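You operate a simulated robot arm through the tools that you are given. There is no shell and no other tool. Be economical: measure what you need, move in short steps, check, and stop when the job is done.

You run a simulated two-armed robot. Do the job below in one go: nothing can be reset, and whatever is moved stays where it is left.

## Task
Take the bag from the top of the work table and put it on the cooler lid top. Put the white spacer from the top of the work table on top of the glasses case there and the red spacer on top of the sanding block there. Close the lamp guard. Put the tube on the top of the work table away on the bench top. Push the tall drawer shut. Open the counter door, take the cloth from the counter top and leave it on the shelf of the counter cupboard, then shut the door. Fetch the grey bulb from the back of the counter and set it on the right shelf of the cargo rack. Turn the cooler dial to 45. Push the desk drawer shut. Take the tub from the top of the grey cabinet and put it on the counter top. Take the purple pad and leave it on the third shelf from the top of the tower. Switch the fan switch on. Lift the shelf rail open. The order is free. Set down upright: bulb, tub, purple pad. The lamp guard goes toward x -1.0, y +0.0, z +0.0 (a direction in the base frame), to its stop.
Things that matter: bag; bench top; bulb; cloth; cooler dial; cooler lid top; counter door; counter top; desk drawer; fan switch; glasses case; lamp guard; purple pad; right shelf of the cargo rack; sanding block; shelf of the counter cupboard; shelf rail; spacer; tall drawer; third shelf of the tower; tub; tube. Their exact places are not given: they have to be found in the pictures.

The check looks at the end state, three seconds after you hand in, the way a careful person would. Anything else that was tipped, shoved, dropped, spilled or broken makes it a failure. A push-on lid holds only when it is set on centred and level and pressed home; a screw cap is set on level and turned clockwise until tight. Flat cloth is picked up by pressing the open fingertips on it (5 to 10 N) and closing them slowly along it; thin cloth reads only 2 to 8 mm in the jaws.

## Robot
Two 7-joint arms with two-finger parallel grippers on one trunk, on a base that drives. Base frame: it is fixed to the floor where the robot stands at the start and does not move with it; the origin is under the middle of the robot, x ahead of it, y to its left, z up; the surface under the hand at the start is at about z = 860. Units: mm, rad, N and s.
The left shoulder is at the start at [70, 133, 1201], the right one opposite. With the tool pointing down near the work surface each hand reaches from about 100 to 640 mm from the robot's upright axis, wherever it stands, measured 20 degrees to its own side. Places, roughly: bag [500, 0, 1000]; bench top [-5400, 1800, 900]; bulb [750, 2000, 1000]; cloth (6x10x3 cm) [500, 2200, 900]; cooler dial [700, 3300, 800]; cooler lid top [800, 3000, 800]; counter door [400, 1700, 500]; counter top (49x19 cm) [500, 2040, 900]; desk drawer [-1200, 1800, 700]; fan switch [-6500, 3200, 1100]; glasses case (6x16x5 cm) [400, -600, 900]; lamp guard [500, -400, 900]; purple pad (4x4x5 cm) [-5000, 2100, 900]; right shelf of the cargo rack [200, 3700, 400]; sanding block [500, 0, 1000]; shelf of the counter cupboard [700, 1700, 500]; shelf rail [-6300, 3100, 1600]; spacer [250, -250, 750]; tall drawer [400, 2100, 300]; third shelf of the tower [-3700, 3700, 1400]; tub [-3000, 2000, 1000]; tube [250, 750, 1000]. Payload 1.57 kg a hand.
Tool frame (each hand has its own): the origin (TCP) lies between the finger pads and is the grasp point; the fingertips stand 30 mm ahead of it; z points along the fingers, y is the line along which they close. The gripper opens to 80 mm. The fingers are 17 mm wide and 12 mm thick; the gripper's body (40 by 82 mm) begins 80 mm behind the TCP.
Orientation is told as [roll, pitch, yaw] about the base's x, y, z axes, in that order, counted from this pose: with the fingers straight down and closing along the base's y, the tool's x points along the base's -x, its y along +y and its z along -z.

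## Interface
- The arms move only by the tool step_arm. It takes "left_increments", "right_increments" or both (then of equal length, played together; a hand with none holds still); each is a list of rows, each an object (a shift or turn left out is 0, a gripper value left out holds the last) with "slide": the shift along the base's x, y, z in units of 300 mm (1.0 is 300 mm), a list of three; "rotation": the turn, a rotation vector about the base's x, y, z in units of 120 degrees (1.0 is 120 degrees), a list of three; "hand": the opening in per cent of the stroke, from 0 (shut) to 100 (fully open). In form: [{"slide": [dx, dy, dz], "rotation": [rx, ry, rz], "hand": hand}, ...]. A call has 1 to 10 rows; each row is the pose to reach, as a shift and turn from the pose commanded when the call began. A call with a number of a shift or a turn outside -1 to 1 is refused whole. Rows are played at 5 a second. More than 50 mm and 0.15 rad between two rows, or a gripper value outside its range, and nothing of the call is played. A pose out of reach is approached as far as the arm can. The call stops where the force on the tool passes 40 N (or 10 N more than at its start, if that is more) or the arm is blocked; 0.2 s more then pass. Each finger travels about 153 mm/s and halts on what it meets, pressing with about 33 N; the grip force reading is that of the motor and also rises with nothing between the fingers. The clock runs only during rows and for 0.2 s after the last one: add rows that repeat a pose to give the fingers time. It gives the time, the measured TCP pose, the force on the tool (base axes), the opening and the grip force at its end, in the units of the frame above (readings bear some noise), with the torque about the TCP (base axes, N m) and any sound that the robot's microphone picked up, and new pictures: "views" is both (left out), scene, wrist or none (wrist: the cameras of the hands that moved).
- Cameras (640 x 400 px; columns grow to the right, rows downward): "scene" is now at [125, -9.1, 1409.3]; the picture's right is [-0.13, -0.99, 0.00], its down [-0.77, 0.10, -0.63] and it looks along [0.63, -0.08, -0.77] (base axes); focal length 214 px, centre (320, 200). "left" rides on the left gripper at [72, 7, -122] in its tool frame; the picture's right is [-0.09, 1.00, 0.00], its down [-0.84, -0.08, -0.54] and it looks along [-0.54, -0.05, 0.84] (tool axes); focal length 238 px, centre (320, 200). "right" rides on the right gripper at [72, -7, -122] in its tool frame; the picture's right is [0.09, 1.00, 0.00], its down [-0.84, 0.08, -0.54] and it looks along [-0.54, 0.05, 0.84] (tool axes); focal length 238 px, centre (320, 200).
- lift_body(by): slides the trunk up (or, below 0, down) by that many mm; the arms and the scene camera ride with it, the base frame stays. It gives what a move gives, with no picture.
- base_move(legs): drives the robot by 1 to 6 legs, each [ahead, left, turn to the left] in mm, mm and rad, along the robot's own axes; the way and the turn of a leg run together, so that a leg with both is an arc; at most 1500 mm and 3.142 rad a leg. The arms and the cameras ride along, it lands a little off, and it stops where it bumps. It gives what a move gives, and a new picture of the scene camera.
- aim_head(pan, tilt): turns the head with the scene camera to pan (to the left, within 1.501 rad either way) and tilt (down, from -0.506 to 1.204), counted from straight ahead of the robot. It gives what a move gives, and a new picture of the scene camera.
- point_at(camera, pixels): for up to 12 pixels [column, row] of the newest picture of that camera ("zoom" is the newest enlarged one), the place [x, y, z] in the base frame of the surface seen there, good to about 3 mm. The clock stands still meanwhile.
- close_up(camera, box): a new picture of the part [left, top, right, bottom] of that camera's present view, enlarged. The clock stands still meanwhile.
- close_job(): hands the job in; it is judged then, once.

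Go step by step. Measure first, check grasps and placings, and put right what went wrong. The budget is 378 turns and 360 pictures, counting those below and the enlarged ones. Unless the task says otherwise, let go and move clear before handing in.

The tools are called after "Call:" by a JSON object that holds its "fn" and its "kwargs". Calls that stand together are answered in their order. step_arm: Moves the arms, as the interface text tells. Its arguments: {"type":"object","properties":{"left_increments":{"type":"array","items":{"type":"object","properties":{"slide":{"type":"array","items":{"type":"number"}},"rotation":{"type":"array","items":{"type":"number"}},"hand":{"type":"number"}}}},"right_increments":{"type":"array","items":{"type":"object","properties":{"slide":{"type":"array","items":{"type":"number"}},"rotation":{"type":"array","items":{"type":"number"}},"hand":{"type":"number"}}}},"views":{"type":"string","enum":["both","scene","wrist","none"]}},"required":[]} The other tools are called the same way: lift_body (by) slides the trunk up or down; base_move (legs) drives the base; aim_head (pan, tilt) turns the head that bears the scene camera; point_at (camera, pixels) gives the place of the surface under pixels of a picture; close_up (camera, box) takes an enlarged picture of a part of a camera's view; close_job () hands the job in.

At the start:

```text
clock: 0.0
left_tool_pos: [388.3, 27.8, 1167.6]
left_tool_rot: [-0.001, -0.001, 0.002]
left_force: [0.9, 0.0, 0.9]
left_wrist_torque: [0.02, 0.0, 0.0]
left_grip_width: 79.8
left_gripper_force: 0.0
right_tool_pos: [316.6, -343.3, 1180.8]
right_tool_rot: [0.0, 0.0, -0.001]
right_force: [1.1, -0.8, -1.3]
right_wrist_torque: [-0.04, 0.01, -0.01]
right_grip_width: 80.0
right_gripper_force: 0.0
trunk travel left (down, up): [-775.0, 165.0]
robot x, y, heading: [3.6, -1.8, 0.0]
head pan, tilt: [-0.134, 0.883]
```

scene: 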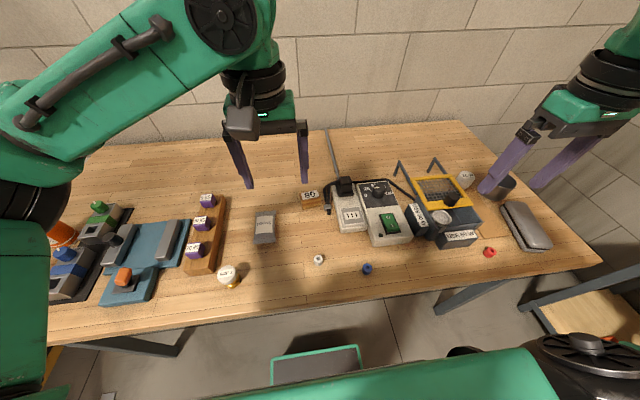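
right: 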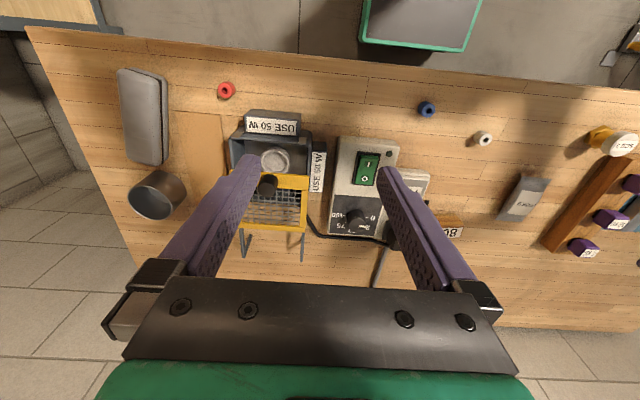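
left: 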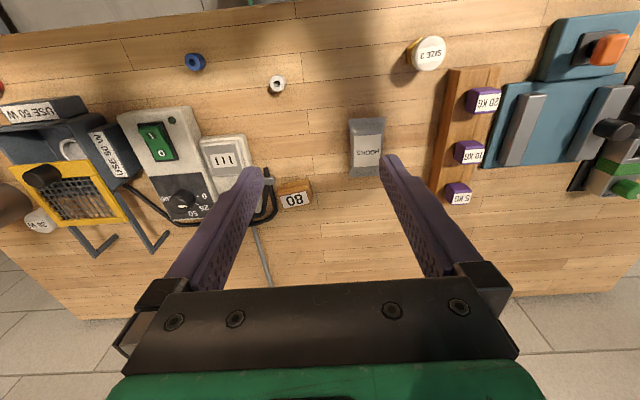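

The first pictures show the work table: HOOKS bag near scene (264,227), spacers at (319,259) white, (490,252) red, glasses case (525,225), and "80" block (311,197). I enlarge and measure them.

Call:
{"fn": "close_up", "kwargs": {"camera": "scene", "box": [300, 140, 580, 300]}}

Call:
{"fn": "close_up", "kwargs": {"camera": "scene", "box": [40, 160, 320, 320]}}

Call:
{"fn": "point_at", "kwargs": {"camera": "scene", "pixels": [[264, 227], [319, 259], [490, 252], [525, 225], [311, 197], [440, 190], [450, 201], [267, 215], [264, 240], [510, 207], [540, 244], [228, 274]]}}

```text
2.29 times, centred on (440, 220) of scene
```

zoom: 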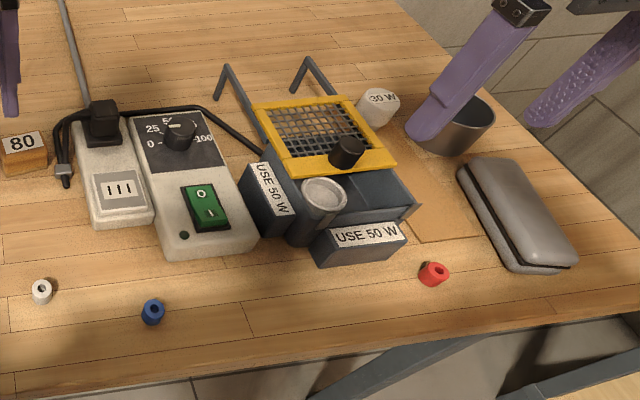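

```text
2.29 times, centred on (180, 240) of scene
```

zoom: 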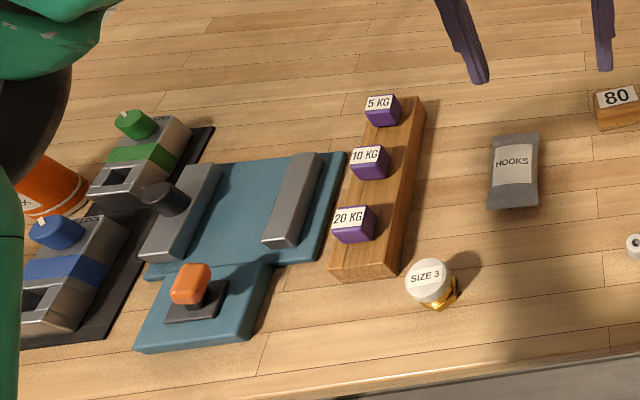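

```text
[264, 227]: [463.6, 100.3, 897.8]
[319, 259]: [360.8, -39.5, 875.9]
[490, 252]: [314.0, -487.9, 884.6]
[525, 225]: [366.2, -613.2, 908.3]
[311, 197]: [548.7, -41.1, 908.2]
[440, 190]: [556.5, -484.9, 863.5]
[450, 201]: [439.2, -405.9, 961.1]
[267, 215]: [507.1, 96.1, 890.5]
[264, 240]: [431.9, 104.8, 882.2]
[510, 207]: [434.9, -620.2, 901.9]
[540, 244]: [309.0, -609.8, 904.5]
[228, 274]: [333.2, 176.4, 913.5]
```

The work-table items are measured (surface 860). I enlarge the wrist views for spacers, guard and block.

Call:
{"fn": "close_up", "kwargs": {"camera": "right", "box": [100, 60, 340, 260]}}

Call:
{"fn": "close_up", "kwargs": {"camera": "left", "box": [160, 30, 460, 230]}}

Call:
{"fn": "point_at", "kwargs": {"camera": "right", "pixels": [[267, 184], [274, 160], [235, 160], [305, 165], [227, 88], [222, 94], [117, 70], [166, 75], [162, 162], [130, 160], [485, 140], [280, 205]]}}

Call:
{"fn": "point_at", "kwargs": {"camera": "left", "pixels": [[277, 83], [280, 78], [293, 198], [278, 185], [310, 182], [350, 122], [382, 122], [350, 168], [380, 172], [366, 148], [310, 205], [282, 208]]}}

```text
2.00 times, centred on (220, 160) of right
```

zoom: 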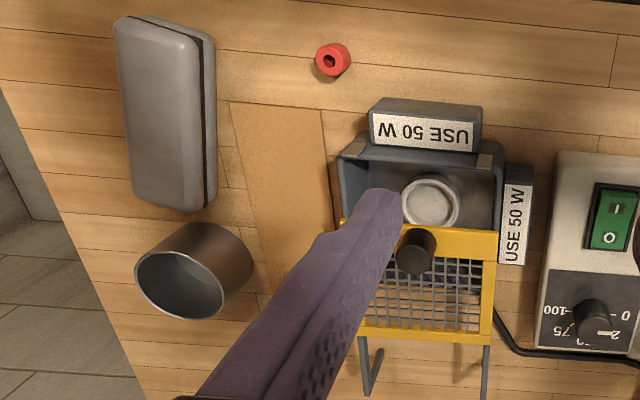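

```text
2.00 times, centred on (310, 130) of left
```

zoom: 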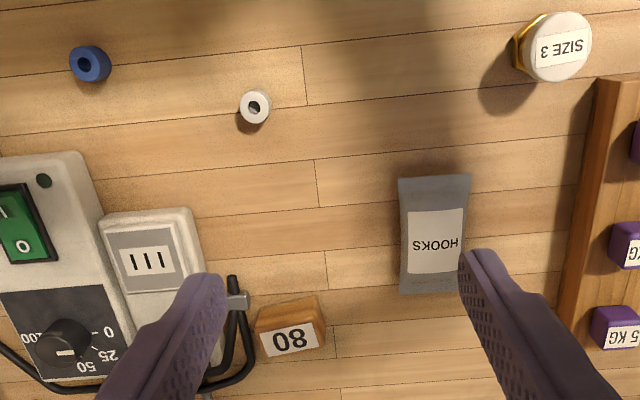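

```text
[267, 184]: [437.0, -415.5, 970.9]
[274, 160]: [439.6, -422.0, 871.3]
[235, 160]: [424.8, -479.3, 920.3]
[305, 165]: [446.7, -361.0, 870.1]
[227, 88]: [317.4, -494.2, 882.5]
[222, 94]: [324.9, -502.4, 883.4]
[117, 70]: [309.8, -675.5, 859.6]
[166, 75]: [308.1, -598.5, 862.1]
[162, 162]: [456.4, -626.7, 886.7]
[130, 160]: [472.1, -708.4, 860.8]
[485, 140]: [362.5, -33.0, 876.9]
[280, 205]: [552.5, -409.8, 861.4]
```

```text
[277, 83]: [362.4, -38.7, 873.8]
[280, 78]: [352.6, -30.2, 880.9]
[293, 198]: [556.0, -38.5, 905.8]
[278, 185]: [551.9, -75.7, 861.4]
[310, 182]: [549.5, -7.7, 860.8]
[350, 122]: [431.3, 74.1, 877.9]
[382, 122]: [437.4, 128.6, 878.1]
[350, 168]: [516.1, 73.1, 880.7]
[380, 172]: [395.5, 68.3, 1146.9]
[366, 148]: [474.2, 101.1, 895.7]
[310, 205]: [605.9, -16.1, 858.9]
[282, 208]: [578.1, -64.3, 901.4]
```

White spacer is at about (361,-37), red at (317,-493). I lower the left hand over the white and the right hand over the red one.

Call:
{"fn": "step_arm", "kwargs": {"left_increments": [{"slide": [-0.03, -0.07, -0.13], "hand": 60}, {"slide": [-0.06, -0.14, -0.26]}, {"slide": [-0.091, -0.216, -0.39]}, {"slide": [-0.091, -0.216, -0.52]}, {"slide": [-0.091, -0.216, -0.65]}, {"slide": [-0.091, -0.216, -0.76]}], "right_increments": [{"slide": [0, -0.09, -0.13], "hand": 60}, {"slide": [0, -0.18, -0.26]}, {"slide": [0, -0.27, -0.39]}, {"slide": [0, -0.36, -0.52]}, {"slide": [0, -0.44, -0.65]}, {"slide": [0, -0.5, -0.79]}], "views": "wrist"}}

```text
clock: 1.4
left_tool_pos: [363.2, -40.8, 938.9]
left_tool_rot: [0.0, 0.0, 0.003]
left_force: [-0.3, 0.3, 1.1]
left_wrist_torque: [-0.01, 0.03, -0.03]
left_grip_width: 48.1
left_gripper_force: 0.0
right_tool_pos: [317.7, -493.3, 940.1]
right_tool_rot: [-0.002, 0.001, -0.002]
right_force: [0.6, 0.4, 0.4]
right_wrist_torque: [-0.01, -0.01, -0.04]
right_grip_width: 47.9
right_gripper_force: 0.0
trunk travel left (down, up): [-775.0, 165.0]
robot x, y, heading: [-2.3, 4.2, -0.0]
head pan, tilt: [-0.134, 0.883]
```

right: 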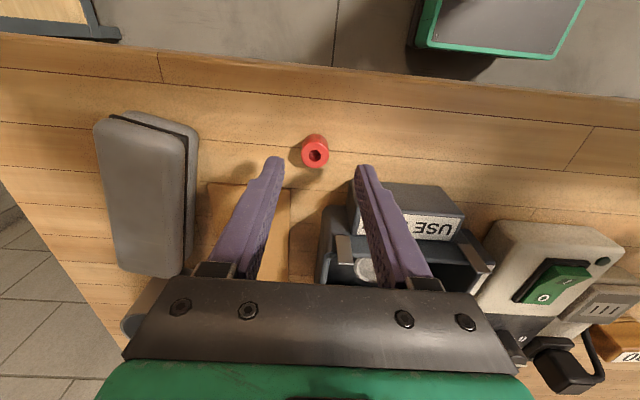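
left: 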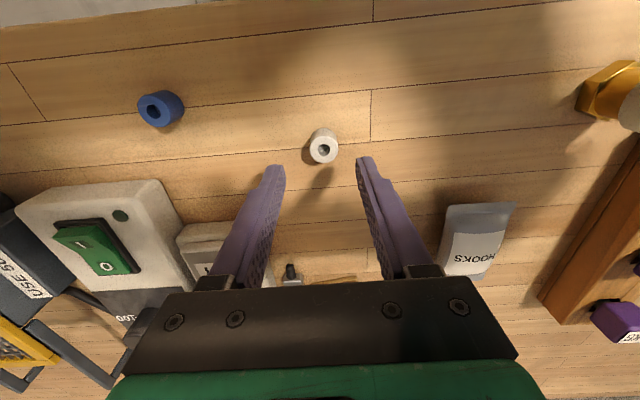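

Both spacers sit ahead of the tips: red (315,152) right, white (323,148) left. I measure their tops.

Call:
{"fn": "point_at", "kwargs": {"camera": "right", "pixels": [[303, 154], [328, 154], [316, 145], [316, 165], [318, 138]]}}

Call:
{"fn": "point_at", "kwargs": {"camera": "left", "pixels": [[311, 148], [335, 148], [323, 138], [323, 160], [323, 130]]}}

```text
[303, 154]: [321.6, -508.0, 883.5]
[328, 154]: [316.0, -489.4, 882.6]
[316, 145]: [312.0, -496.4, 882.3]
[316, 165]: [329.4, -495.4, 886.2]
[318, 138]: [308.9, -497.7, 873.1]
```

```text
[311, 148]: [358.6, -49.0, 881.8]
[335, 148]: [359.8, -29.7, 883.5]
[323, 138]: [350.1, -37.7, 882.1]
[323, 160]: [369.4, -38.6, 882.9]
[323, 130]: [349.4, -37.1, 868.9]
```

Red top centre is ~(320,-497,883), white ~(360,-39,883). I descend and close both.

Call:
{"fn": "step_arm", "kwargs": {"left_increments": [{"slide": [-0.011, 0.007, -0.07], "hand": 60}, {"slide": [-0.011, 0.007, -0.148]}, {"slide": [-0.011, 0.007, -0.148], "hand": 0}, {"slide": [-0.011, 0.007, -0.148], "hand": 0}, {"slide": [-0.011, 0.007, -0.148], "hand": 0}, {"slide": [-0.011, 0.007, 0.0]}, {"slide": [-0.011, 0.007, 0.15]}, {"slide": [-0.011, 0.007, 0.3]}], "right_increments": [{"slide": [0.007, -0.012, -0.07], "hand": 60}, {"slide": [0.007, -0.012, -0.15]}, {"slide": [0.007, -0.012, -0.15], "hand": 0}, {"slide": [0.007, -0.012, -0.15], "hand": 0}, {"slide": [0.007, -0.012, -0.15], "hand": 0}, {"slide": [0.007, -0.012, 0.0]}, {"slide": [0.007, -0.012, 0.15]}, {"slide": [0.007, -0.012, 0.3]}], "views": "wrist"}}

```text
clock: 3.2
left_tool_pos: [359.0, -34.8, 1032.5]
left_tool_rot: [0.0, -0.002, 0.002]
left_force: [-0.5, 0.2, -0.1]
left_wrist_torque: [0.02, -0.02, -0.03]
left_grip_width: 18.5
left_gripper_force: 33.0
right_tool_pos: [318.6, -493.4, 1034.0]
right_tool_rot: [0.002, 0.001, 0.001]
right_force: [-0.7, -0.4, -0.1]
right_wrist_torque: [-0.02, -0.05, -0.02]
right_grip_width: 18.7
right_gripper_force: 33.2
trunk travel left (down, up): [-775.0, 165.0]
robot x, y, heading: [-2.7, 2.9, -0.0]
head pan, tilt: [-0.134, 0.883]
```

right: 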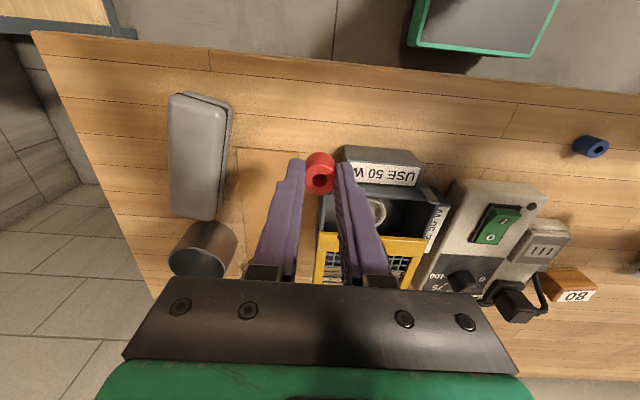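
left: 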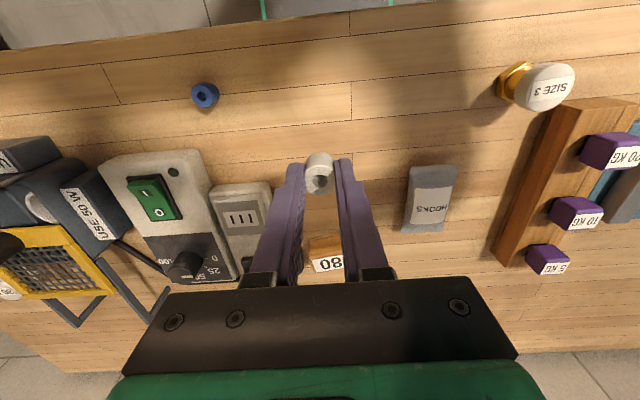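

Both spacers are held (18.5 mm). I drive right 570 mm to bring the left hand over the glasses case.

Call:
{"fn": "base_move", "kwargs": {"legs": [[0, -570, 0]]}}

```text
clock: 6.4
left_tool_pos: [360.1, -601.9, 1030.7]
left_tool_rot: [-0.002, 0.0, 0.003]
left_force: [0.2, -0.1, -0.1]
left_wrist_torque: [0.01, 0.02, 0.0]
left_grip_width: 18.3
left_gripper_force: 32.9
right_tool_pos: [321.5, -1060.0, 1033.3]
right_tool_rot: [0.0, 0.0, 0.001]
right_force: [0.8, -0.8, 0.5]
right_wrist_torque: [0.0, 0.01, 0.01]
right_grip_width: 18.6
right_gripper_force: 33.2
trunk travel left (down, up): [-775.0, 165.0]
robot x, y, heading: [2.8, -567.8, 0.001]
head pan, tilt: [-0.134, 0.883]
```

scene: 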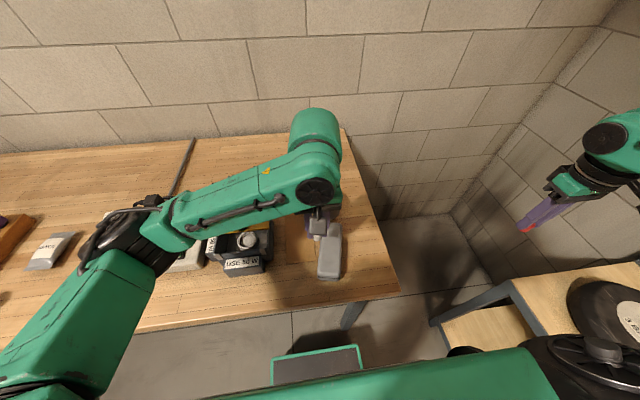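

Call:
{"fn": "step_arm", "kwargs": {"left_increments": [{"slide": [0, 0, 0]}], "views": "wrist"}}

Call:
{"fn": "point_at", "kwargs": {"camera": "scene", "pixels": [[330, 228], [329, 245], [329, 262], [322, 250], [337, 250], [329, 270]]}}

```text
clock: 6.8
left_tool_pos: [359.5, -600.6, 1030.9]
left_tool_rot: [0.0, 0.001, 0.004]
left_force: [0.5, -0.3, -0.7]
left_wrist_torque: [0.0, 0.02, 0.01]
left_grip_width: 19.7
left_gripper_force: 32.7
right_tool_pos: [321.3, -1060.0, 1032.7]
right_tool_rot: [-0.002, -0.001, 0.002]
right_force: [-0.1, 0.6, -0.8]
right_wrist_torque: [0.02, 0.0, 0.01]
right_grip_width: 18.5
right_gripper_force: 33.3
trunk travel left (down, up): [-775.0, 165.0]
robot x, y, heading: [-1.8, -566.4, 0.004]
head pan, tilt: [-0.134, 0.883]
```

left: 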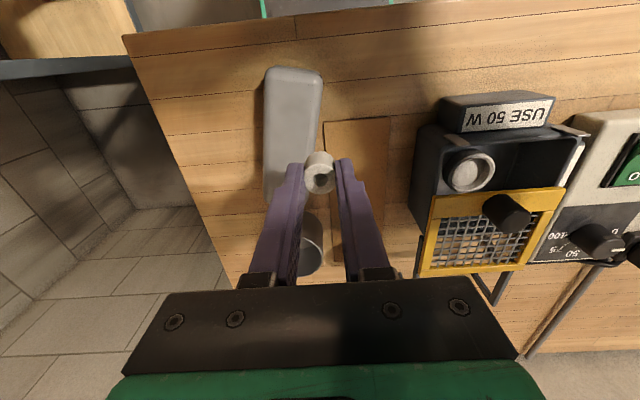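

```text
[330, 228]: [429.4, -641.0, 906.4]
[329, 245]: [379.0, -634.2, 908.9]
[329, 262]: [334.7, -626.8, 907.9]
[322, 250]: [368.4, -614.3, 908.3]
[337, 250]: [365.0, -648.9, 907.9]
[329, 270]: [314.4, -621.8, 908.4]
```

Call:
{"fn": "point_at", "kwargs": {"camera": "left", "pixels": [[268, 130], [292, 130], [315, 130], [290, 75], [320, 130], [264, 130]]}}

```text
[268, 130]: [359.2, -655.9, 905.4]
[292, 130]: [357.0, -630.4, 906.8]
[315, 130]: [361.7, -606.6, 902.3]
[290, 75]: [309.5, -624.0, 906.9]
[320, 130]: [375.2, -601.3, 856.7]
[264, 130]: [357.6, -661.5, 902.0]
```

Case top centre is ~(360,-631,907). I lower the white spacer there.

Call:
{"fn": "step_arm", "kwargs": {"left_increments": [{"slide": [0.008, -0.104, -0.05]}, {"slide": [0.008, -0.104, -0.18]}, {"slide": [0.008, -0.104, -0.26]}, {"slide": [0.008, -0.104, -0.285]}, {"slide": [0.008, -0.104, -0.292]}, {"slide": [0.008, -0.104, -0.292]}], "views": "wrist"}}

```text
clock: 8.2
left_tool_pos: [361.7, -632.4, 943.9]
left_tool_rot: [0.0, -0.001, 0.003]
left_force: [1.0, -0.7, 4.8]
left_wrist_torque: [-0.01, -0.03, -0.01]
left_grip_width: 20.4
left_gripper_force: 33.0
right_tool_pos: [320.3, -1060.7, 1031.6]
right_tool_rot: [0.0, 0.0, 0.001]
right_force: [-0.6, 0.0, -0.2]
right_wrist_torque: [-0.01, 0.01, 0.0]
right_grip_width: 18.4
right_gripper_force: 32.7
trunk travel left (down, up): [-775.0, 165.0]
robot x, y, heading: [1.0, -565.2, -0.001]
head pan, tilt: [-0.134, 0.883]
```

left: 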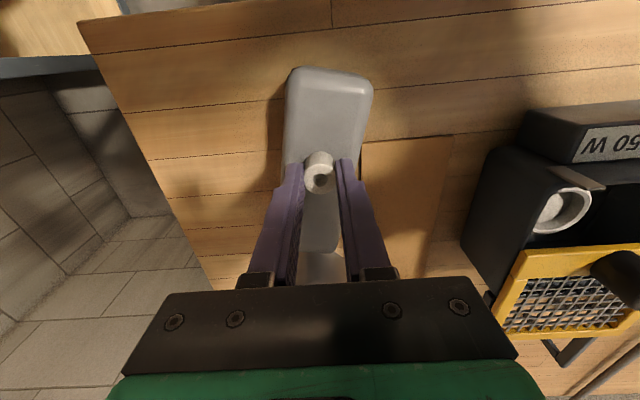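

Contact shows 4.8 N upward; I open and rise.

Call:
{"fn": "step_arm", "kwargs": {"left_increments": [{"slide": [0, 0, 0], "hand": 50}, {"slide": [0, 0, 0], "hand": 50}, {"slide": [0, 0, 0.05]}, {"slide": [0, 0, 0.2]}, {"slide": [0, 0, 0.35]}, {"slide": [0, 0, 0.4]}], "views": "wrist"}}

```text
clock: 9.6
left_tool_pos: [360.8, -633.3, 1065.7]
left_tool_rot: [0.0, 0.0, 0.004]
left_force: [0.3, -0.1, -0.5]
left_wrist_torque: [0.0, 0.0, 0.0]
left_grip_width: 40.0
left_gripper_force: 0.0
right_tool_pos: [321.0, -1059.0, 1032.3]
right_tool_rot: [0.0, 0.0, 0.0]
right_force: [-0.5, 0.0, -0.5]
right_wrist_torque: [-0.01, 0.0, 0.0]
right_grip_width: 18.3
right_gripper_force: 33.0
trunk travel left (down, up): [-775.0, 165.0]
robot x, y, heading: [-0.6, -565.9, -0.005]
head pan, tilt: [-0.134, 0.883]
```

left: 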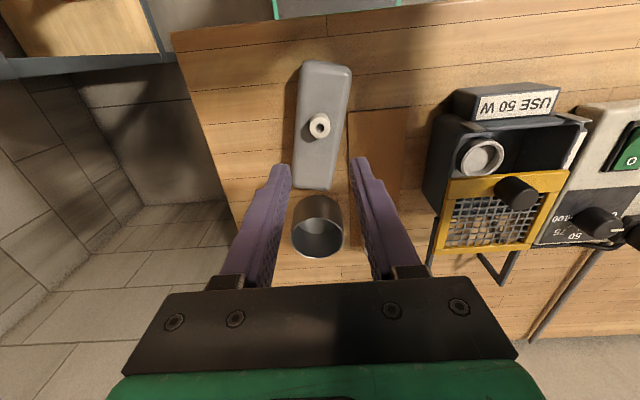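

White spacer stands on the case at (319,125). Now the guard: I enlarge it and measure.

Call:
{"fn": "close_up", "kwargs": {"camera": "left", "box": [410, 70, 610, 290]}}

Call:
{"fn": "point_at", "kwargs": {"camera": "left", "pixels": [[518, 192], [505, 182], [530, 200], [478, 208], [453, 190], [540, 235], [470, 240], [482, 155], [575, 130], [455, 130], [505, 85], [432, 240]]}}

```text
1.82 times, centred on (510, 180) of left
```

zoom: 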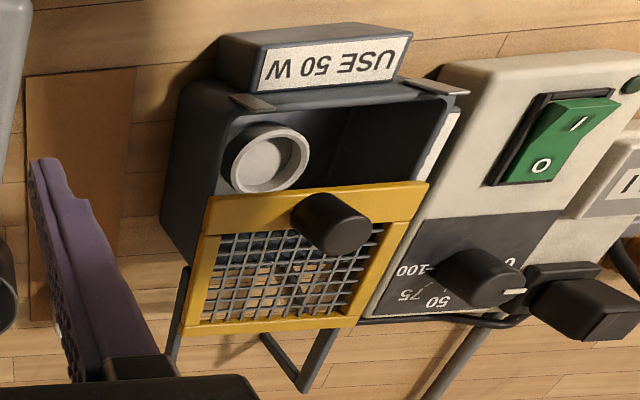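

```text
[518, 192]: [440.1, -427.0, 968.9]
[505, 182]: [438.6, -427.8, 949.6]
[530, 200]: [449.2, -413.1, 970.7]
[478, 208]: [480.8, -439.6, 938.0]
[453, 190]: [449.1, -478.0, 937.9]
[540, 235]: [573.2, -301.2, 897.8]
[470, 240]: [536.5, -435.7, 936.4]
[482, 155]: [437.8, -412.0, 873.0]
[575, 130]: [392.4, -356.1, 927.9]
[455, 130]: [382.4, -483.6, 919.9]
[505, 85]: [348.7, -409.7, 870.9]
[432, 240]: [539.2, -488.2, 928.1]
```

The knob stands at about (443,-422), z 938–970, on a guard lying at x 435–540. I move the closed left hand behind it (x 490).

Call:
{"fn": "step_arm", "kwargs": {"left_increments": [{"slide": [0.08, 0.12, 0.02], "hand": 0}, {"slide": [0.16, 0.24, 0.02]}, {"slide": [0.24, 0.36, 0.02]}, {"slide": [0.32, 0.48, 0.02]}, {"slide": [0.4, 0.6, 0.02]}, {"slide": [0.44, 0.704, 0.02]}, {"slide": [0.44, 0.704, -0.1]}, {"slide": [0.44, 0.704, -0.22]}, {"slide": [0.44, 0.704, -0.29]}, {"slide": [0.44, 0.704, -0.295]}], "views": "wrist"}}

```text
clock: 11.8
left_tool_pos: [494.5, -420.9, 973.9]
left_tool_rot: [0.001, 0.0, 0.004]
left_force: [0.2, 0.4, -0.8]
left_wrist_torque: [0.01, -0.02, 0.02]
left_grip_width: 0.2
left_gripper_force: 21.3
right_tool_pos: [321.0, -1059.9, 1032.9]
right_tool_rot: [0.0, -0.001, 0.002]
right_force: [0.2, -0.1, -0.8]
right_wrist_torque: [-0.03, -0.02, -0.02]
right_grip_width: 20.1
right_gripper_force: 33.6
trunk travel left (down, up): [-775.0, 165.0]
robot x, y, heading: [3.1, -567.6, 0.006]
head pan, tilt: [-0.134, 0.883]
```

left: 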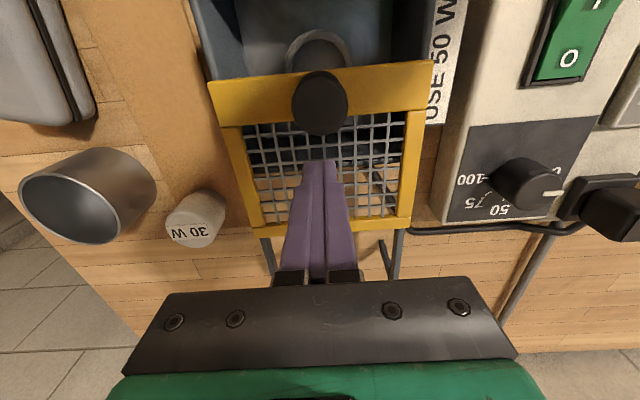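

The fingers are right behind the knob (320,100). I push toward -x.

Call:
{"fn": "step_arm", "kwargs": {"left_increments": [{"slide": [-0.05, 0, 0]}, {"slide": [-0.1, 0, 0]}, {"slide": [-0.15, 0, 0]}, {"slide": [-0.2, 0, 0]}, {"slide": [-0.25, 0, 0]}, {"slide": [-0.3, 0, 0]}, {"slide": [-0.34, 0, 0]}, {"slide": [-0.38, 0, 0]}, {"slide": [-0.42, 0, 0]}, {"slide": [-0.46, 0, 0]}], "views": "wrist"}}

```text
clock: 13.4
left_tool_pos: [413.0, -420.9, 976.5]
left_tool_rot: [-0.006, -0.024, 0.02]
left_force: [36.5, -2.3, -10.8]
left_wrist_torque: [-0.38, -0.39, -0.09]
left_grip_width: 0.0
left_gripper_force: 21.3
right_tool_pos: [326.4, -1061.8, 1030.1]
right_tool_rot: [-0.001, 0.007, 0.0]
right_force: [-0.6, -0.3, -0.2]
right_wrist_torque: [-0.01, -0.07, 0.02]
right_grip_width: 20.2
right_gripper_force: 32.7
trunk travel left (down, up): [-775.0, 165.0]
robot x, y, heading: [-0.8, -561.1, -0.001]
head pan, tilt: [-0.134, 0.883]
stopped in row 7 (left hand): the force on the tool passed its limit at 46 N (the readings are from after the stop); the commanded pose is now the measured one
```

left: 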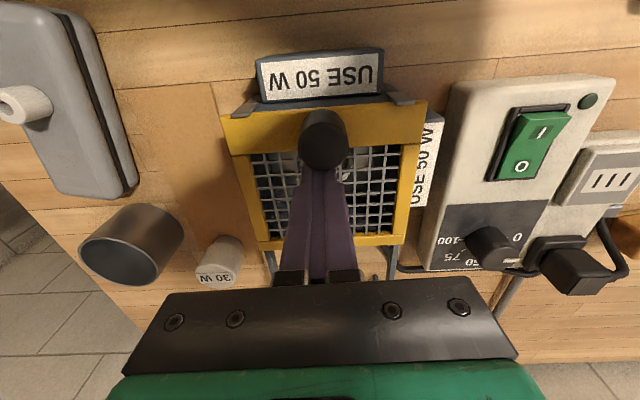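

The guard hit its stop (46 N) under the clips. I back off and rise.

Call:
{"fn": "step_arm", "kwargs": {"left_increments": [{"slide": [0.06, 0, 0.0]}, {"slide": [0.1, 0, 0.1]}, {"slide": [0.1, 0, 0.25]}, {"slide": [0.1, 0, 0.4]}, {"slide": [0.0, 0.05, 0.4]}], "views": "wrist"}}

```text
clock: 14.6
left_tool_pos: [404.0, -403.1, 1100.5]
left_tool_rot: [-0.005, -0.019, 0.014]
left_force: [-0.8, -0.2, -0.7]
left_wrist_torque: [-0.02, -0.05, 0.01]
left_grip_width: 0.1
left_gripper_force: 21.9
right_tool_pos: [319.0, -1059.8, 1034.7]
right_tool_rot: [-0.002, 0.0, 0.001]
right_force: [0.8, 0.7, 0.3]
right_wrist_torque: [-0.01, 0.01, 0.03]
right_grip_width: 20.2
right_gripper_force: 33.0
trunk travel left (down, up): [-775.0, 165.0]
robot x, y, heading: [1.9, -566.9, 0.0]
head pan, tilt: [-0.134, 0.883]
```

left: 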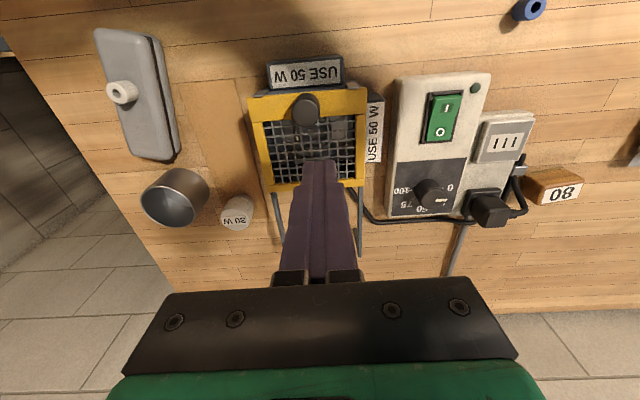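

Guard is closed. I drive back left 700 mm to put the red spacer on the "80" block.

Call:
{"fn": "base_move", "kwargs": {"legs": [[0, 700, 0]]}}

```text
clock: 18.4
left_tool_pos: [406.5, 289.7, 1100.1]
left_tool_rot: [-0.005, -0.019, 0.008]
left_force: [0.1, -0.2, 0.4]
left_wrist_torque: [-0.01, 0.0, 0.03]
left_grip_width: 0.0
left_gripper_force: 22.1
right_tool_pos: [319.5, -365.7, 1032.2]
right_tool_rot: [0.004, 0.0, -0.002]
right_force: [0.6, 0.5, -0.4]
right_wrist_torque: [0.02, 0.05, -0.02]
right_grip_width: 20.0
right_gripper_force: 33.5
trunk travel left (down, up): [-775.0, 165.0]
robot x, y, heading: [-1.1, 129.8, 0.002]
head pan, tilt: [-0.134, 0.883]
```

scene: 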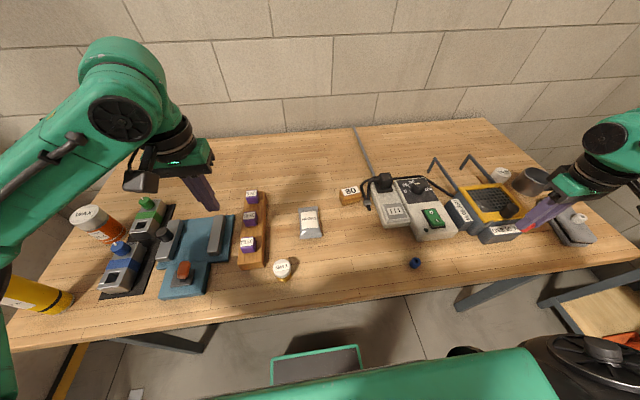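

Call:
{"fn": "close_up", "kwargs": {"camera": "scene", "box": [280, 160, 400, 250]}}

Call:
{"fn": "close_up", "kwargs": {"camera": "scene", "box": [0, 180, 200, 320]}}

Call:
{"fn": "point_at", "kwargs": {"camera": "scene", "pixels": [[349, 190], [351, 198], [342, 190], [358, 187], [340, 200], [360, 197], [87, 215], [105, 232], [25, 292], [60, 302], [311, 222]]}}

```text
4.44 times, centred on (340, 205) of scene
```

zoom: 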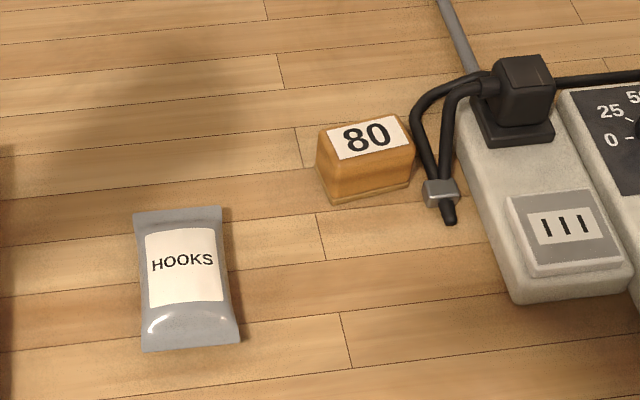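

```text
2.86 times, centred on (100, 250) of scene
```

zoom: 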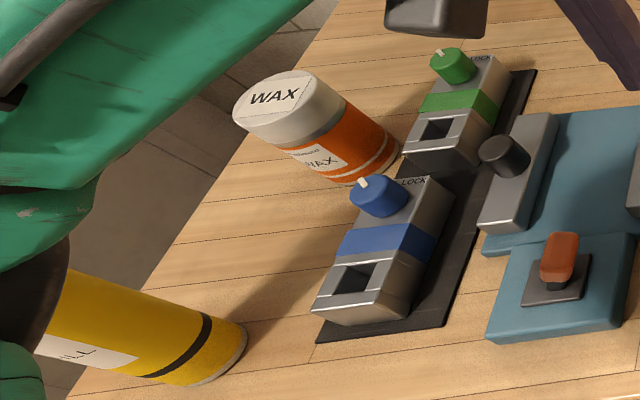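

```text
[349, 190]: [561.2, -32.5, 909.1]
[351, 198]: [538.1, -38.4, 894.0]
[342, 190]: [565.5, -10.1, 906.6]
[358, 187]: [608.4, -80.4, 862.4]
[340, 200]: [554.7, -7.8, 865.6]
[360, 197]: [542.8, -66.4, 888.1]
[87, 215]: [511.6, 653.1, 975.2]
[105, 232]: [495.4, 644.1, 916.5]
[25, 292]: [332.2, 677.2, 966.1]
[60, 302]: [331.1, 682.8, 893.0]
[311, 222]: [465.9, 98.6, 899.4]
```

Call:
{"fn": "point_at", "kwargs": {"camera": "scene", "pixels": [[341, 192], [342, 196], [350, 186], [350, 190], [350, 194], [356, 188], [359, 191], [343, 188]]}}

```text
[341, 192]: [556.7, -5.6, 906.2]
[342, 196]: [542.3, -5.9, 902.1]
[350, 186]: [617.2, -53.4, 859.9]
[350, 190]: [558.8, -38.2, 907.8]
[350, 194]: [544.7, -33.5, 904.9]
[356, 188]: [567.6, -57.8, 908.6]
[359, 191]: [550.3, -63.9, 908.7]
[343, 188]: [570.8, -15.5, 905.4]
```

Block top is centred at (560,-36), z 908. I carry the red spacer over at height.

Call:
{"fn": "step_arm", "kwargs": {"right_increments": [{"slide": [0.05, 0.12, 0.08]}, {"slide": [0.14, 0.24, 0.1]}, {"slide": [0.23, 0.36, 0.1]}, {"slide": [0.32, 0.48, 0.1]}, {"slide": [0.41, 0.6, 0.1]}, {"slide": [0.5, 0.72, 0.1]}, {"slide": [0.59, 0.84, 0.1]}, {"slide": [0.68, 0.96, 0.1]}, {"slide": [0.79, 1.0, 0.1]}], "views": "none"}}

Call:
{"fn": "step_arm", "kwargs": {"right_increments": [{"slide": [0.008, 0.099, 0]}, {"slide": [0.008, 0.099, -0.12]}, {"slide": [0.008, 0.099, -0.24]}, {"slide": [0.008, 0.099, -0.34]}], "views": "both"}}

```text
clock: 20.4
left_tool_pos: [407.3, 292.1, 1099.8]
left_tool_rot: [-0.006, -0.02, 0.01]
left_force: [0.7, -0.7, 0.2]
left_wrist_torque: [0.0, 0.01, 0.01]
left_grip_width: 0.0
left_gripper_force: 21.2
right_tool_pos: [555.1, -63.5, 1062.0]
right_tool_rot: [-0.001, 0.002, -0.004]
right_force: [-1.0, -0.4, 1.2]
right_wrist_torque: [-0.01, 0.03, 0.0]
right_grip_width: 20.3
right_gripper_force: 32.8
trunk travel left (down, up): [-775.0, 165.0]
robot x, y, heading: [2.1, 130.1, -0.002]
head pan, tilt: [-0.134, 0.883]
```

```text
clock: 21.4
left_tool_pos: [406.2, 291.0, 1098.5]
left_tool_rot: [-0.003, -0.019, 0.009]
left_force: [-0.2, -0.8, 0.1]
left_wrist_torque: [-0.03, -0.01, -0.03]
left_grip_width: 0.0
left_gripper_force: 21.3
right_tool_pos: [559.1, -33.9, 959.1]
right_tool_rot: [-0.001, 0.001, -0.002]
right_force: [0.0, 0.1, 0.2]
right_wrist_torque: [0.03, -0.01, -0.01]
right_grip_width: 20.4
right_gripper_force: 33.4
trunk travel left (down, up): [-775.0, 165.0]
robot x, y, heading: [4.8, 132.3, -0.002]
head pan, tilt: [-0.134, 0.883]
```

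scene: 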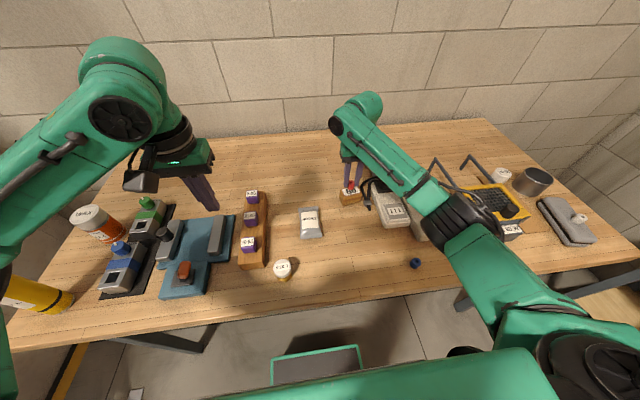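
right: 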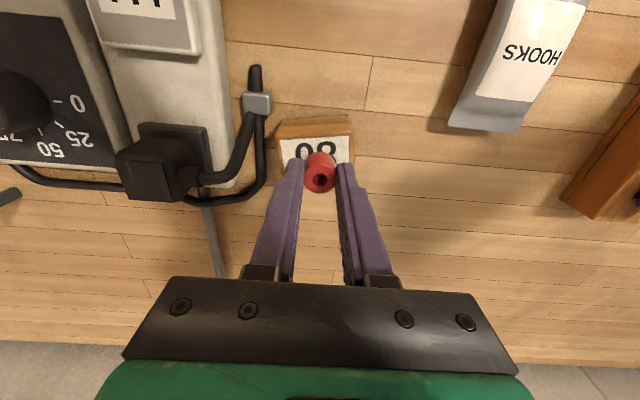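

Call:
{"fn": "point_at", "kwargs": {"camera": "right", "pixels": [[276, 122], [352, 118], [283, 160], [350, 162], [280, 140], [352, 140], [305, 160]]}}

```text
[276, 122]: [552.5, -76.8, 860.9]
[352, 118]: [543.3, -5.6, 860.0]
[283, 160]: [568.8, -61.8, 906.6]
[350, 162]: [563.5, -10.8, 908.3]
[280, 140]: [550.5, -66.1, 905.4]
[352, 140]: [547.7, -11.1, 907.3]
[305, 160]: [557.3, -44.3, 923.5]
```

The spacer hangs over the middle of the top. I lower until contact.

Call:
{"fn": "step_arm", "kwargs": {"right_increments": [{"slide": [0.003, -0.01, -0.03]}, {"slide": [0.003, -0.01, -0.048]}, {"slide": [0.003, -0.01, -0.053]}, {"slide": [0.003, -0.01, -0.056]}], "views": "none"}}

```text
clock: 22.4
left_tool_pos: [406.3, 291.9, 1100.4]
left_tool_rot: [-0.003, -0.02, 0.008]
left_force: [-0.7, -0.6, -0.3]
left_wrist_torque: [0.0, -0.01, 0.04]
left_grip_width: 0.0
left_gripper_force: 21.5
right_tool_pos: [558.8, -38.3, 944.2]
right_tool_rot: [0.001, -0.002, -0.003]
right_force: [0.8, -0.2, 1.8]
right_wrist_torque: [-0.03, -0.04, 0.0]
right_grip_width: 20.2
right_gripper_force: 33.4
trunk travel left (down, up): [-775.0, 165.0]
robot x, y, heading: [1.4, 131.1, -0.003]
head pan, tilt: [-0.134, 0.883]
```

Call:
{"fn": "step_arm", "kwargs": {"right_increments": [{"slide": [0, 0, -0.004]}, {"slide": [0, 0, -0.004], "hand": 45}, {"slide": [0, 0, -0.004], "hand": 45}, {"slide": [0, 0, 0.06]}, {"slide": [0, 0, 0.2]}, {"slide": [0, 0, 0.35]}], "views": "wrist"}}

```text
clock: 23.8
left_tool_pos: [405.5, 290.0, 1099.7]
left_tool_rot: [-0.004, -0.021, 0.008]
left_force: [0.2, 0.6, 0.0]
left_wrist_torque: [0.0, -0.01, -0.01]
left_grip_width: 0.0
left_gripper_force: 21.3
right_tool_pos: [557.3, -38.2, 1048.6]
right_tool_rot: [0.004, 0.0, -0.003]
right_force: [-0.8, -0.5, 0.4]
right_wrist_torque: [-0.02, -0.02, 0.01]
right_grip_width: 36.1
right_gripper_force: 0.1
trunk travel left (down, up): [-775.0, 165.0]
robot x, y, heading: [0.7, 132.5, 0.001]
head pan, tilt: [-0.134, 0.883]
```

right: 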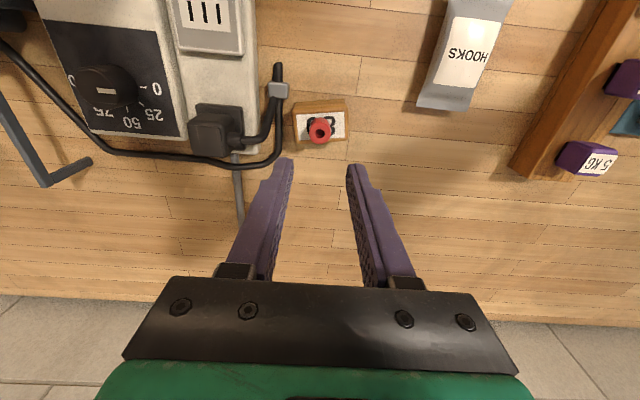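

Red spacer stands on the block at (319,130). Next the bag: right hand over (470,101).

Call:
{"fn": "step_arm", "kwargs": {"right_increments": [{"slide": [-0.1, 0.12, 0], "hand": 100}, {"slide": [-0.2, 0.24, 0]}, {"slide": [-0.29, 0.36, 0]}, {"slide": [-0.29, 0.464, -0.1]}, {"slide": [-0.29, 0.464, -0.22]}, {"slide": [-0.29, 0.464, -0.3]}], "views": "wrist"}}

```text
clock: 25.2
left_tool_pos: [406.0, 289.7, 1099.6]
left_tool_rot: [-0.005, -0.02, 0.009]
left_force: [-1.2, -0.2, 0.0]
left_wrist_torque: [0.0, 0.03, -0.02]
left_grip_width: 0.0
left_gripper_force: 21.7
right_tool_pos: [472.4, 101.9, 959.9]
right_tool_rot: [0.0, -0.002, -0.003]
right_force: [0.5, 0.2, 0.4]
right_wrist_torque: [-0.02, 0.02, 0.04]
right_grip_width: 80.1
right_gripper_force: 0.1
trunk travel left (down, up): [-775.0, 165.0]
robot x, y, heading: [3.2, 128.7, 0.0]
head pan, tilt: [-0.134, 0.883]
```

right: 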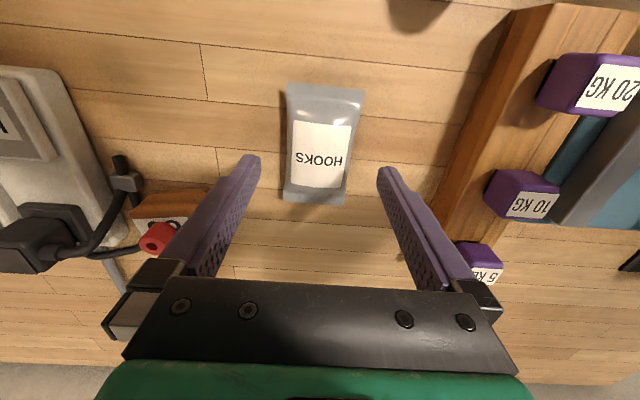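

Call:
{"fn": "step_arm", "kwargs": {"right_increments": [{"slide": [0, 0, -0.1], "hand": 100}, {"slide": [0, 0, -0.21]}, {"slide": [0, 0, -0.21], "hand": 0}, {"slide": [0, 0, -0.21], "hand": 0}, {"slide": [0, 0, -0.21], "hand": 0}, {"slide": [0, 0, -0.1]}, {"slide": [0, 0, 0.05]}, {"slide": [0, 0, 0.2]}, {"slide": [0, 0, 0.35]}], "views": "wrist"}}

```text
clock: 27.2
left_tool_pos: [404.6, 290.9, 1100.4]
left_tool_rot: [-0.003, -0.022, 0.01]
left_force: [0.6, -0.5, 0.1]
left_wrist_torque: [-0.02, -0.04, 0.02]
left_grip_width: 0.1
left_gripper_force: 21.6
right_tool_pos: [470.6, 100.9, 1062.0]
right_tool_rot: [-0.001, 0.0, -0.002]
right_force: [-1.3, 0.4, -1.0]
right_wrist_torque: [-0.01, -0.01, 0.04]
right_grip_width: 60.7
right_gripper_force: 32.5
trunk travel left (down, up): [-775.0, 165.0]
robot x, y, heading: [1.4, 128.7, -0.006]
head pan, tilt: [-0.134, 0.883]
```

right: 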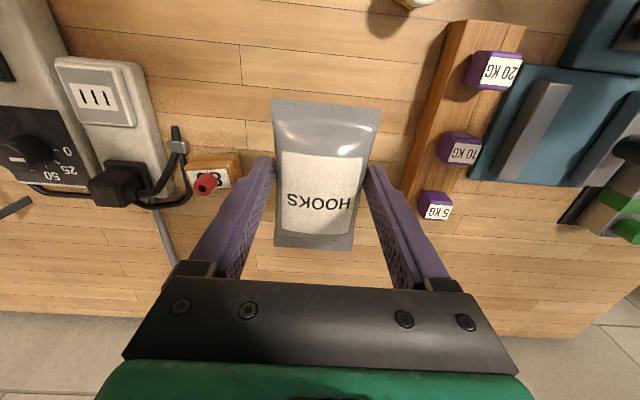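

Bag is held at 61 mm. I raise the left hand and pull the right one in, then look left at the yellow tube.

Call:
{"fn": "step_arm", "kwargs": {"left_increments": [{"slide": [-0.1, 0, 0.12], "hand": 0}, {"slide": [-0.15, 0, 0.26]}, {"slide": [-0.2, 0, 0.4]}, {"slide": [-0.25, 0, 0.54]}, {"slide": [-0.3, 0, 0.67], "hand": 100}, {"slide": [-0.3, 0, 0.67]}], "right_increments": [{"slide": [-0.08, -0.12, 0.03]}, {"slide": [-0.16, -0.24, 0.06]}, {"slide": [-0.24, -0.36, 0.09]}, {"slide": [-0.32, -0.48, 0.12]}, {"slide": [-0.4, -0.6, 0.15]}, {"slide": [-0.46, -0.7, 0.17]}], "views": "none"}}

Call:
{"fn": "aim_head", "kwargs": {"pan": 0.8, "tilt": 0.6}}

```text
clock: 28.6
left_tool_pos: [315.6, 288.8, 1303.0]
left_tool_rot: [-0.005, -0.02, 0.01]
left_force: [-0.2, 0.2, -0.3]
left_wrist_torque: [-0.04, -0.02, 0.0]
left_grip_width: 79.8
left_gripper_force: 0.0
right_tool_pos: [334.7, -110.7, 1115.1]
right_tool_rot: [0.0, 0.0, -0.002]
right_force: [-0.2, 0.2, -2.1]
right_wrist_torque: [-0.01, -0.01, -0.01]
right_grip_width: 60.5
right_gripper_force: 32.8
trunk travel left (down, up): [-775.0, 165.0]
robot x, y, heading: [-0.2, 130.8, 0.0]
head pan, tilt: [-0.134, 0.883]
```

```text
clock: 29.8
left_tool_pos: [315.6, 289.5, 1302.9]
left_tool_rot: [-0.002, -0.017, 0.009]
left_force: [-0.4, -0.5, -0.3]
left_wrist_torque: [0.0, -0.06, 0.0]
left_grip_width: 80.1
left_gripper_force: 0.0
right_tool_pos: [336.5, -109.5, 1116.0]
right_tool_rot: [0.002, 0.0, -0.001]
right_force: [0.4, 0.7, -1.4]
right_wrist_torque: [-0.03, -0.01, 0.02]
right_grip_width: 60.8
right_gripper_force: 33.1
trunk travel left (down, up): [-775.0, 165.0]
robot x, y, heading: [2.8, 130.2, 0.002]
head pan, tilt: [0.799, 0.6]
```

scene: 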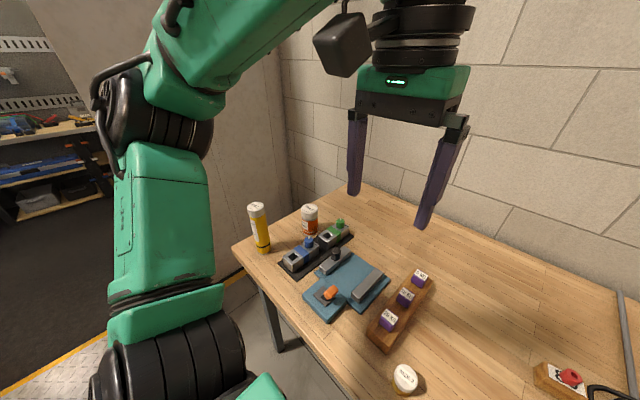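

Call:
{"fn": "close_up", "kwargs": {"camera": "scene", "box": [220, 180, 340, 270]}}

Call:
{"fn": "point_at", "kwargs": {"camera": "scene", "pixels": [[256, 206], [251, 207], [262, 206], [260, 230], [262, 250], [254, 230], [268, 230]]}}

```text
4.44 times, centred on (280, 225) of scene
```

zoom: 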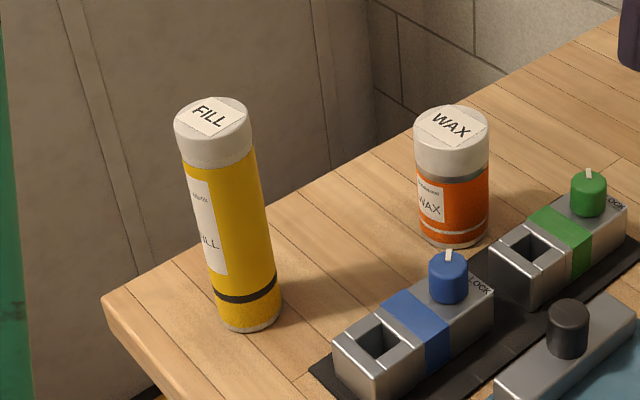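

```text
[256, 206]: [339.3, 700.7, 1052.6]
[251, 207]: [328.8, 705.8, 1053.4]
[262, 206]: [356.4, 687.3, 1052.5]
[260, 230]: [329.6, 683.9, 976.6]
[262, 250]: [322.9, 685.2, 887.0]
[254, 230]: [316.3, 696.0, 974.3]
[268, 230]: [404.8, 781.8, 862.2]
```

The tube labelled FILL stands at about (343,702), top 1053, ~52 mm wide. I drive left 350 mm.

Call:
{"fn": "base_move", "kwargs": {"legs": [[0, 350, 0]]}}

```text
clock: 32.1
left_tool_pos: [316.0, 638.6, 1302.2]
left_tool_rot: [-0.002, -0.02, 0.008]
left_force: [0.0, 0.5, 0.3]
left_wrist_torque: [0.01, -0.03, 0.0]
left_grip_width: 80.0
left_gripper_force: 0.0
right_tool_pos: [336.1, 239.6, 1114.4]
right_tool_rot: [0.004, 0.0, -0.003]
right_force: [0.2, 0.7, -1.3]
right_wrist_torque: [0.02, -0.01, 0.01]
right_grip_width: 60.7
right_gripper_force: 32.9
trunk travel left (down, up): [-775.0, 165.0]
robot x, y, heading: [2.9, 487.4, -0.004]
head pan, tilt: [0.799, 0.6]
```

scene: 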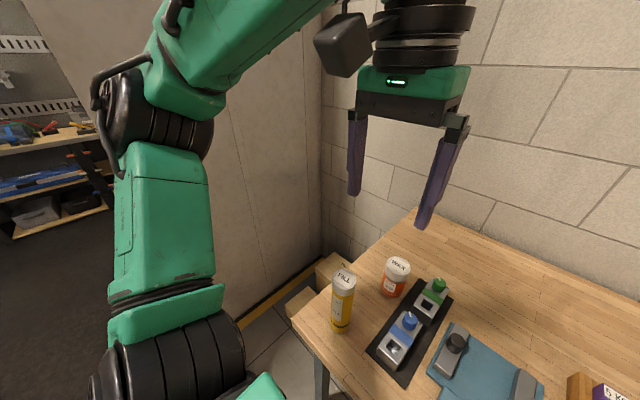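

Call:
{"fn": "point_at", "kwargs": {"camera": "scene", "pixels": [[344, 280], [334, 277], [355, 280], [344, 270], [342, 287]]}}

Call:
{"fn": "step_arm", "kwargs": {"left_increments": [{"slide": [0.05, 0.1, -0.1]}, {"slide": [0.09, 0.2, -0.25]}, {"slide": [0.09, 0.2, -0.4]}, {"slide": [0.09, 0.2, -0.54]}], "views": "wrist"}}

```text
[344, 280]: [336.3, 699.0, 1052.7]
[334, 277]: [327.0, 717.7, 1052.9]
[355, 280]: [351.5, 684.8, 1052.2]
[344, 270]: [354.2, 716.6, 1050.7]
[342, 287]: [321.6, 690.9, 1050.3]
```

```text
refused: row 2 steps farther than a row can; nothing moved
```

Tube top centre refined to (339,702). I come over it.

Call:
{"fn": "step_arm", "kwargs": {"left_increments": [{"slide": [0.04, 0.1, -0.08]}, {"slide": [0.077, 0.21, -0.16]}, {"slide": [0.077, 0.21, -0.3]}, {"slide": [0.077, 0.21, -0.44]}, {"slide": [0.077, 0.21, -0.57]}], "views": "wrist"}}

```text
clock: 33.3
left_tool_pos: [341.8, 705.9, 1131.6]
left_tool_rot: [-0.003, -0.024, 0.009]
left_force: [0.1, 0.2, 0.1]
left_wrist_torque: [0.02, 0.01, 0.0]
left_grip_width: 80.2
left_gripper_force: 0.1
right_tool_pos: [337.7, 242.1, 1115.7]
right_tool_rot: [0.0, 0.0, -0.001]
right_force: [-1.1, -0.4, -1.6]
right_wrist_torque: [-0.01, -0.01, 0.02]
right_grip_width: 60.6
right_gripper_force: 32.7
trunk travel left (down, up): [-775.0, 165.0]
robot x, y, heading: [0.6, 486.1, -0.002]
head pan, tilt: [0.799, 0.6]
```

left: 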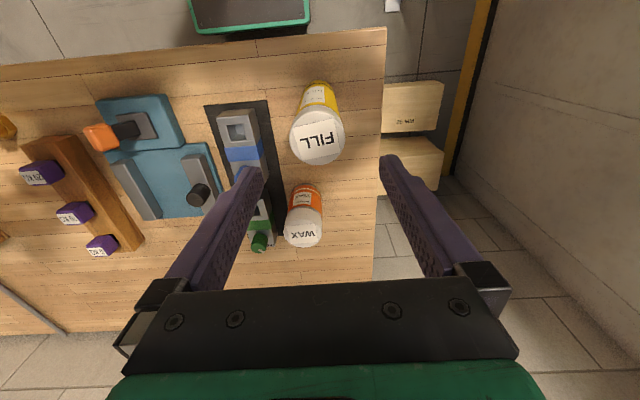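

Call:
{"fn": "point_at", "kwargs": {"camera": "left", "pixels": [[292, 138], [342, 140], [317, 138], [318, 118], [317, 163]]}}

```text
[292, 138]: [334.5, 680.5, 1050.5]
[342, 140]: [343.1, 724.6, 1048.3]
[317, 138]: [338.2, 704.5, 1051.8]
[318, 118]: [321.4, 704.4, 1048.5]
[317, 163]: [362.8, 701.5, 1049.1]
```

Centre (341,703) matches. I descend and grip.

Call:
{"fn": "step_arm", "kwargs": {"left_increments": [{"slide": [0, -0.01, -0.15], "hand": 100}, {"slide": [0, -0.01, -0.3]}, {"slide": [0, -0.01, -0.42]}, {"slide": [0, -0.01, -0.47]}, {"slide": [0, -0.01, -0.47], "hand": 0}, {"slide": [0, -0.01, -0.47], "hand": 0}, {"slide": [0, -0.01, -0.47], "hand": 0}, {"slide": [0, -0.01, -0.33]}, {"slide": [0, -0.01, -0.18]}, {"slide": [0, -0.01, -0.03]}], "views": "scene"}}

```text
clock: 35.5
left_tool_pos: [338.4, 698.1, 1121.5]
left_tool_rot: [-0.004, -0.017, 0.009]
left_force: [-0.3, 0.3, 0.1]
left_wrist_torque: [0.0, 0.03, -0.02]
left_grip_width: 0.0
left_gripper_force: 21.8
left hand out of reach, approached as far as the arm can: row 2, 3, 4, 5, 6, 7, 8
right_tool_pos: [337.1, 241.6, 1114.6]
right_tool_rot: [0.0, 0.002, -0.003]
right_force: [-1.0, -0.3, -0.9]
right_wrist_torque: [0.05, 0.01, -0.03]
right_grip_width: 60.9
right_gripper_force: 32.4
trunk travel left (down, up): [-775.0, 165.0]
robot x, y, heading: [4.1, 481.0, -0.004]
head pan, tilt: [0.799, 0.6]
```

scene: 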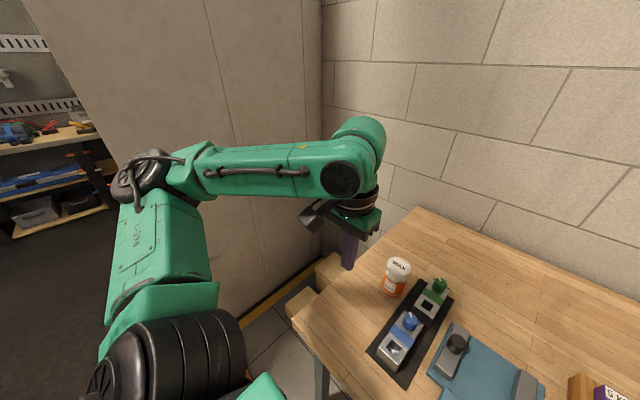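

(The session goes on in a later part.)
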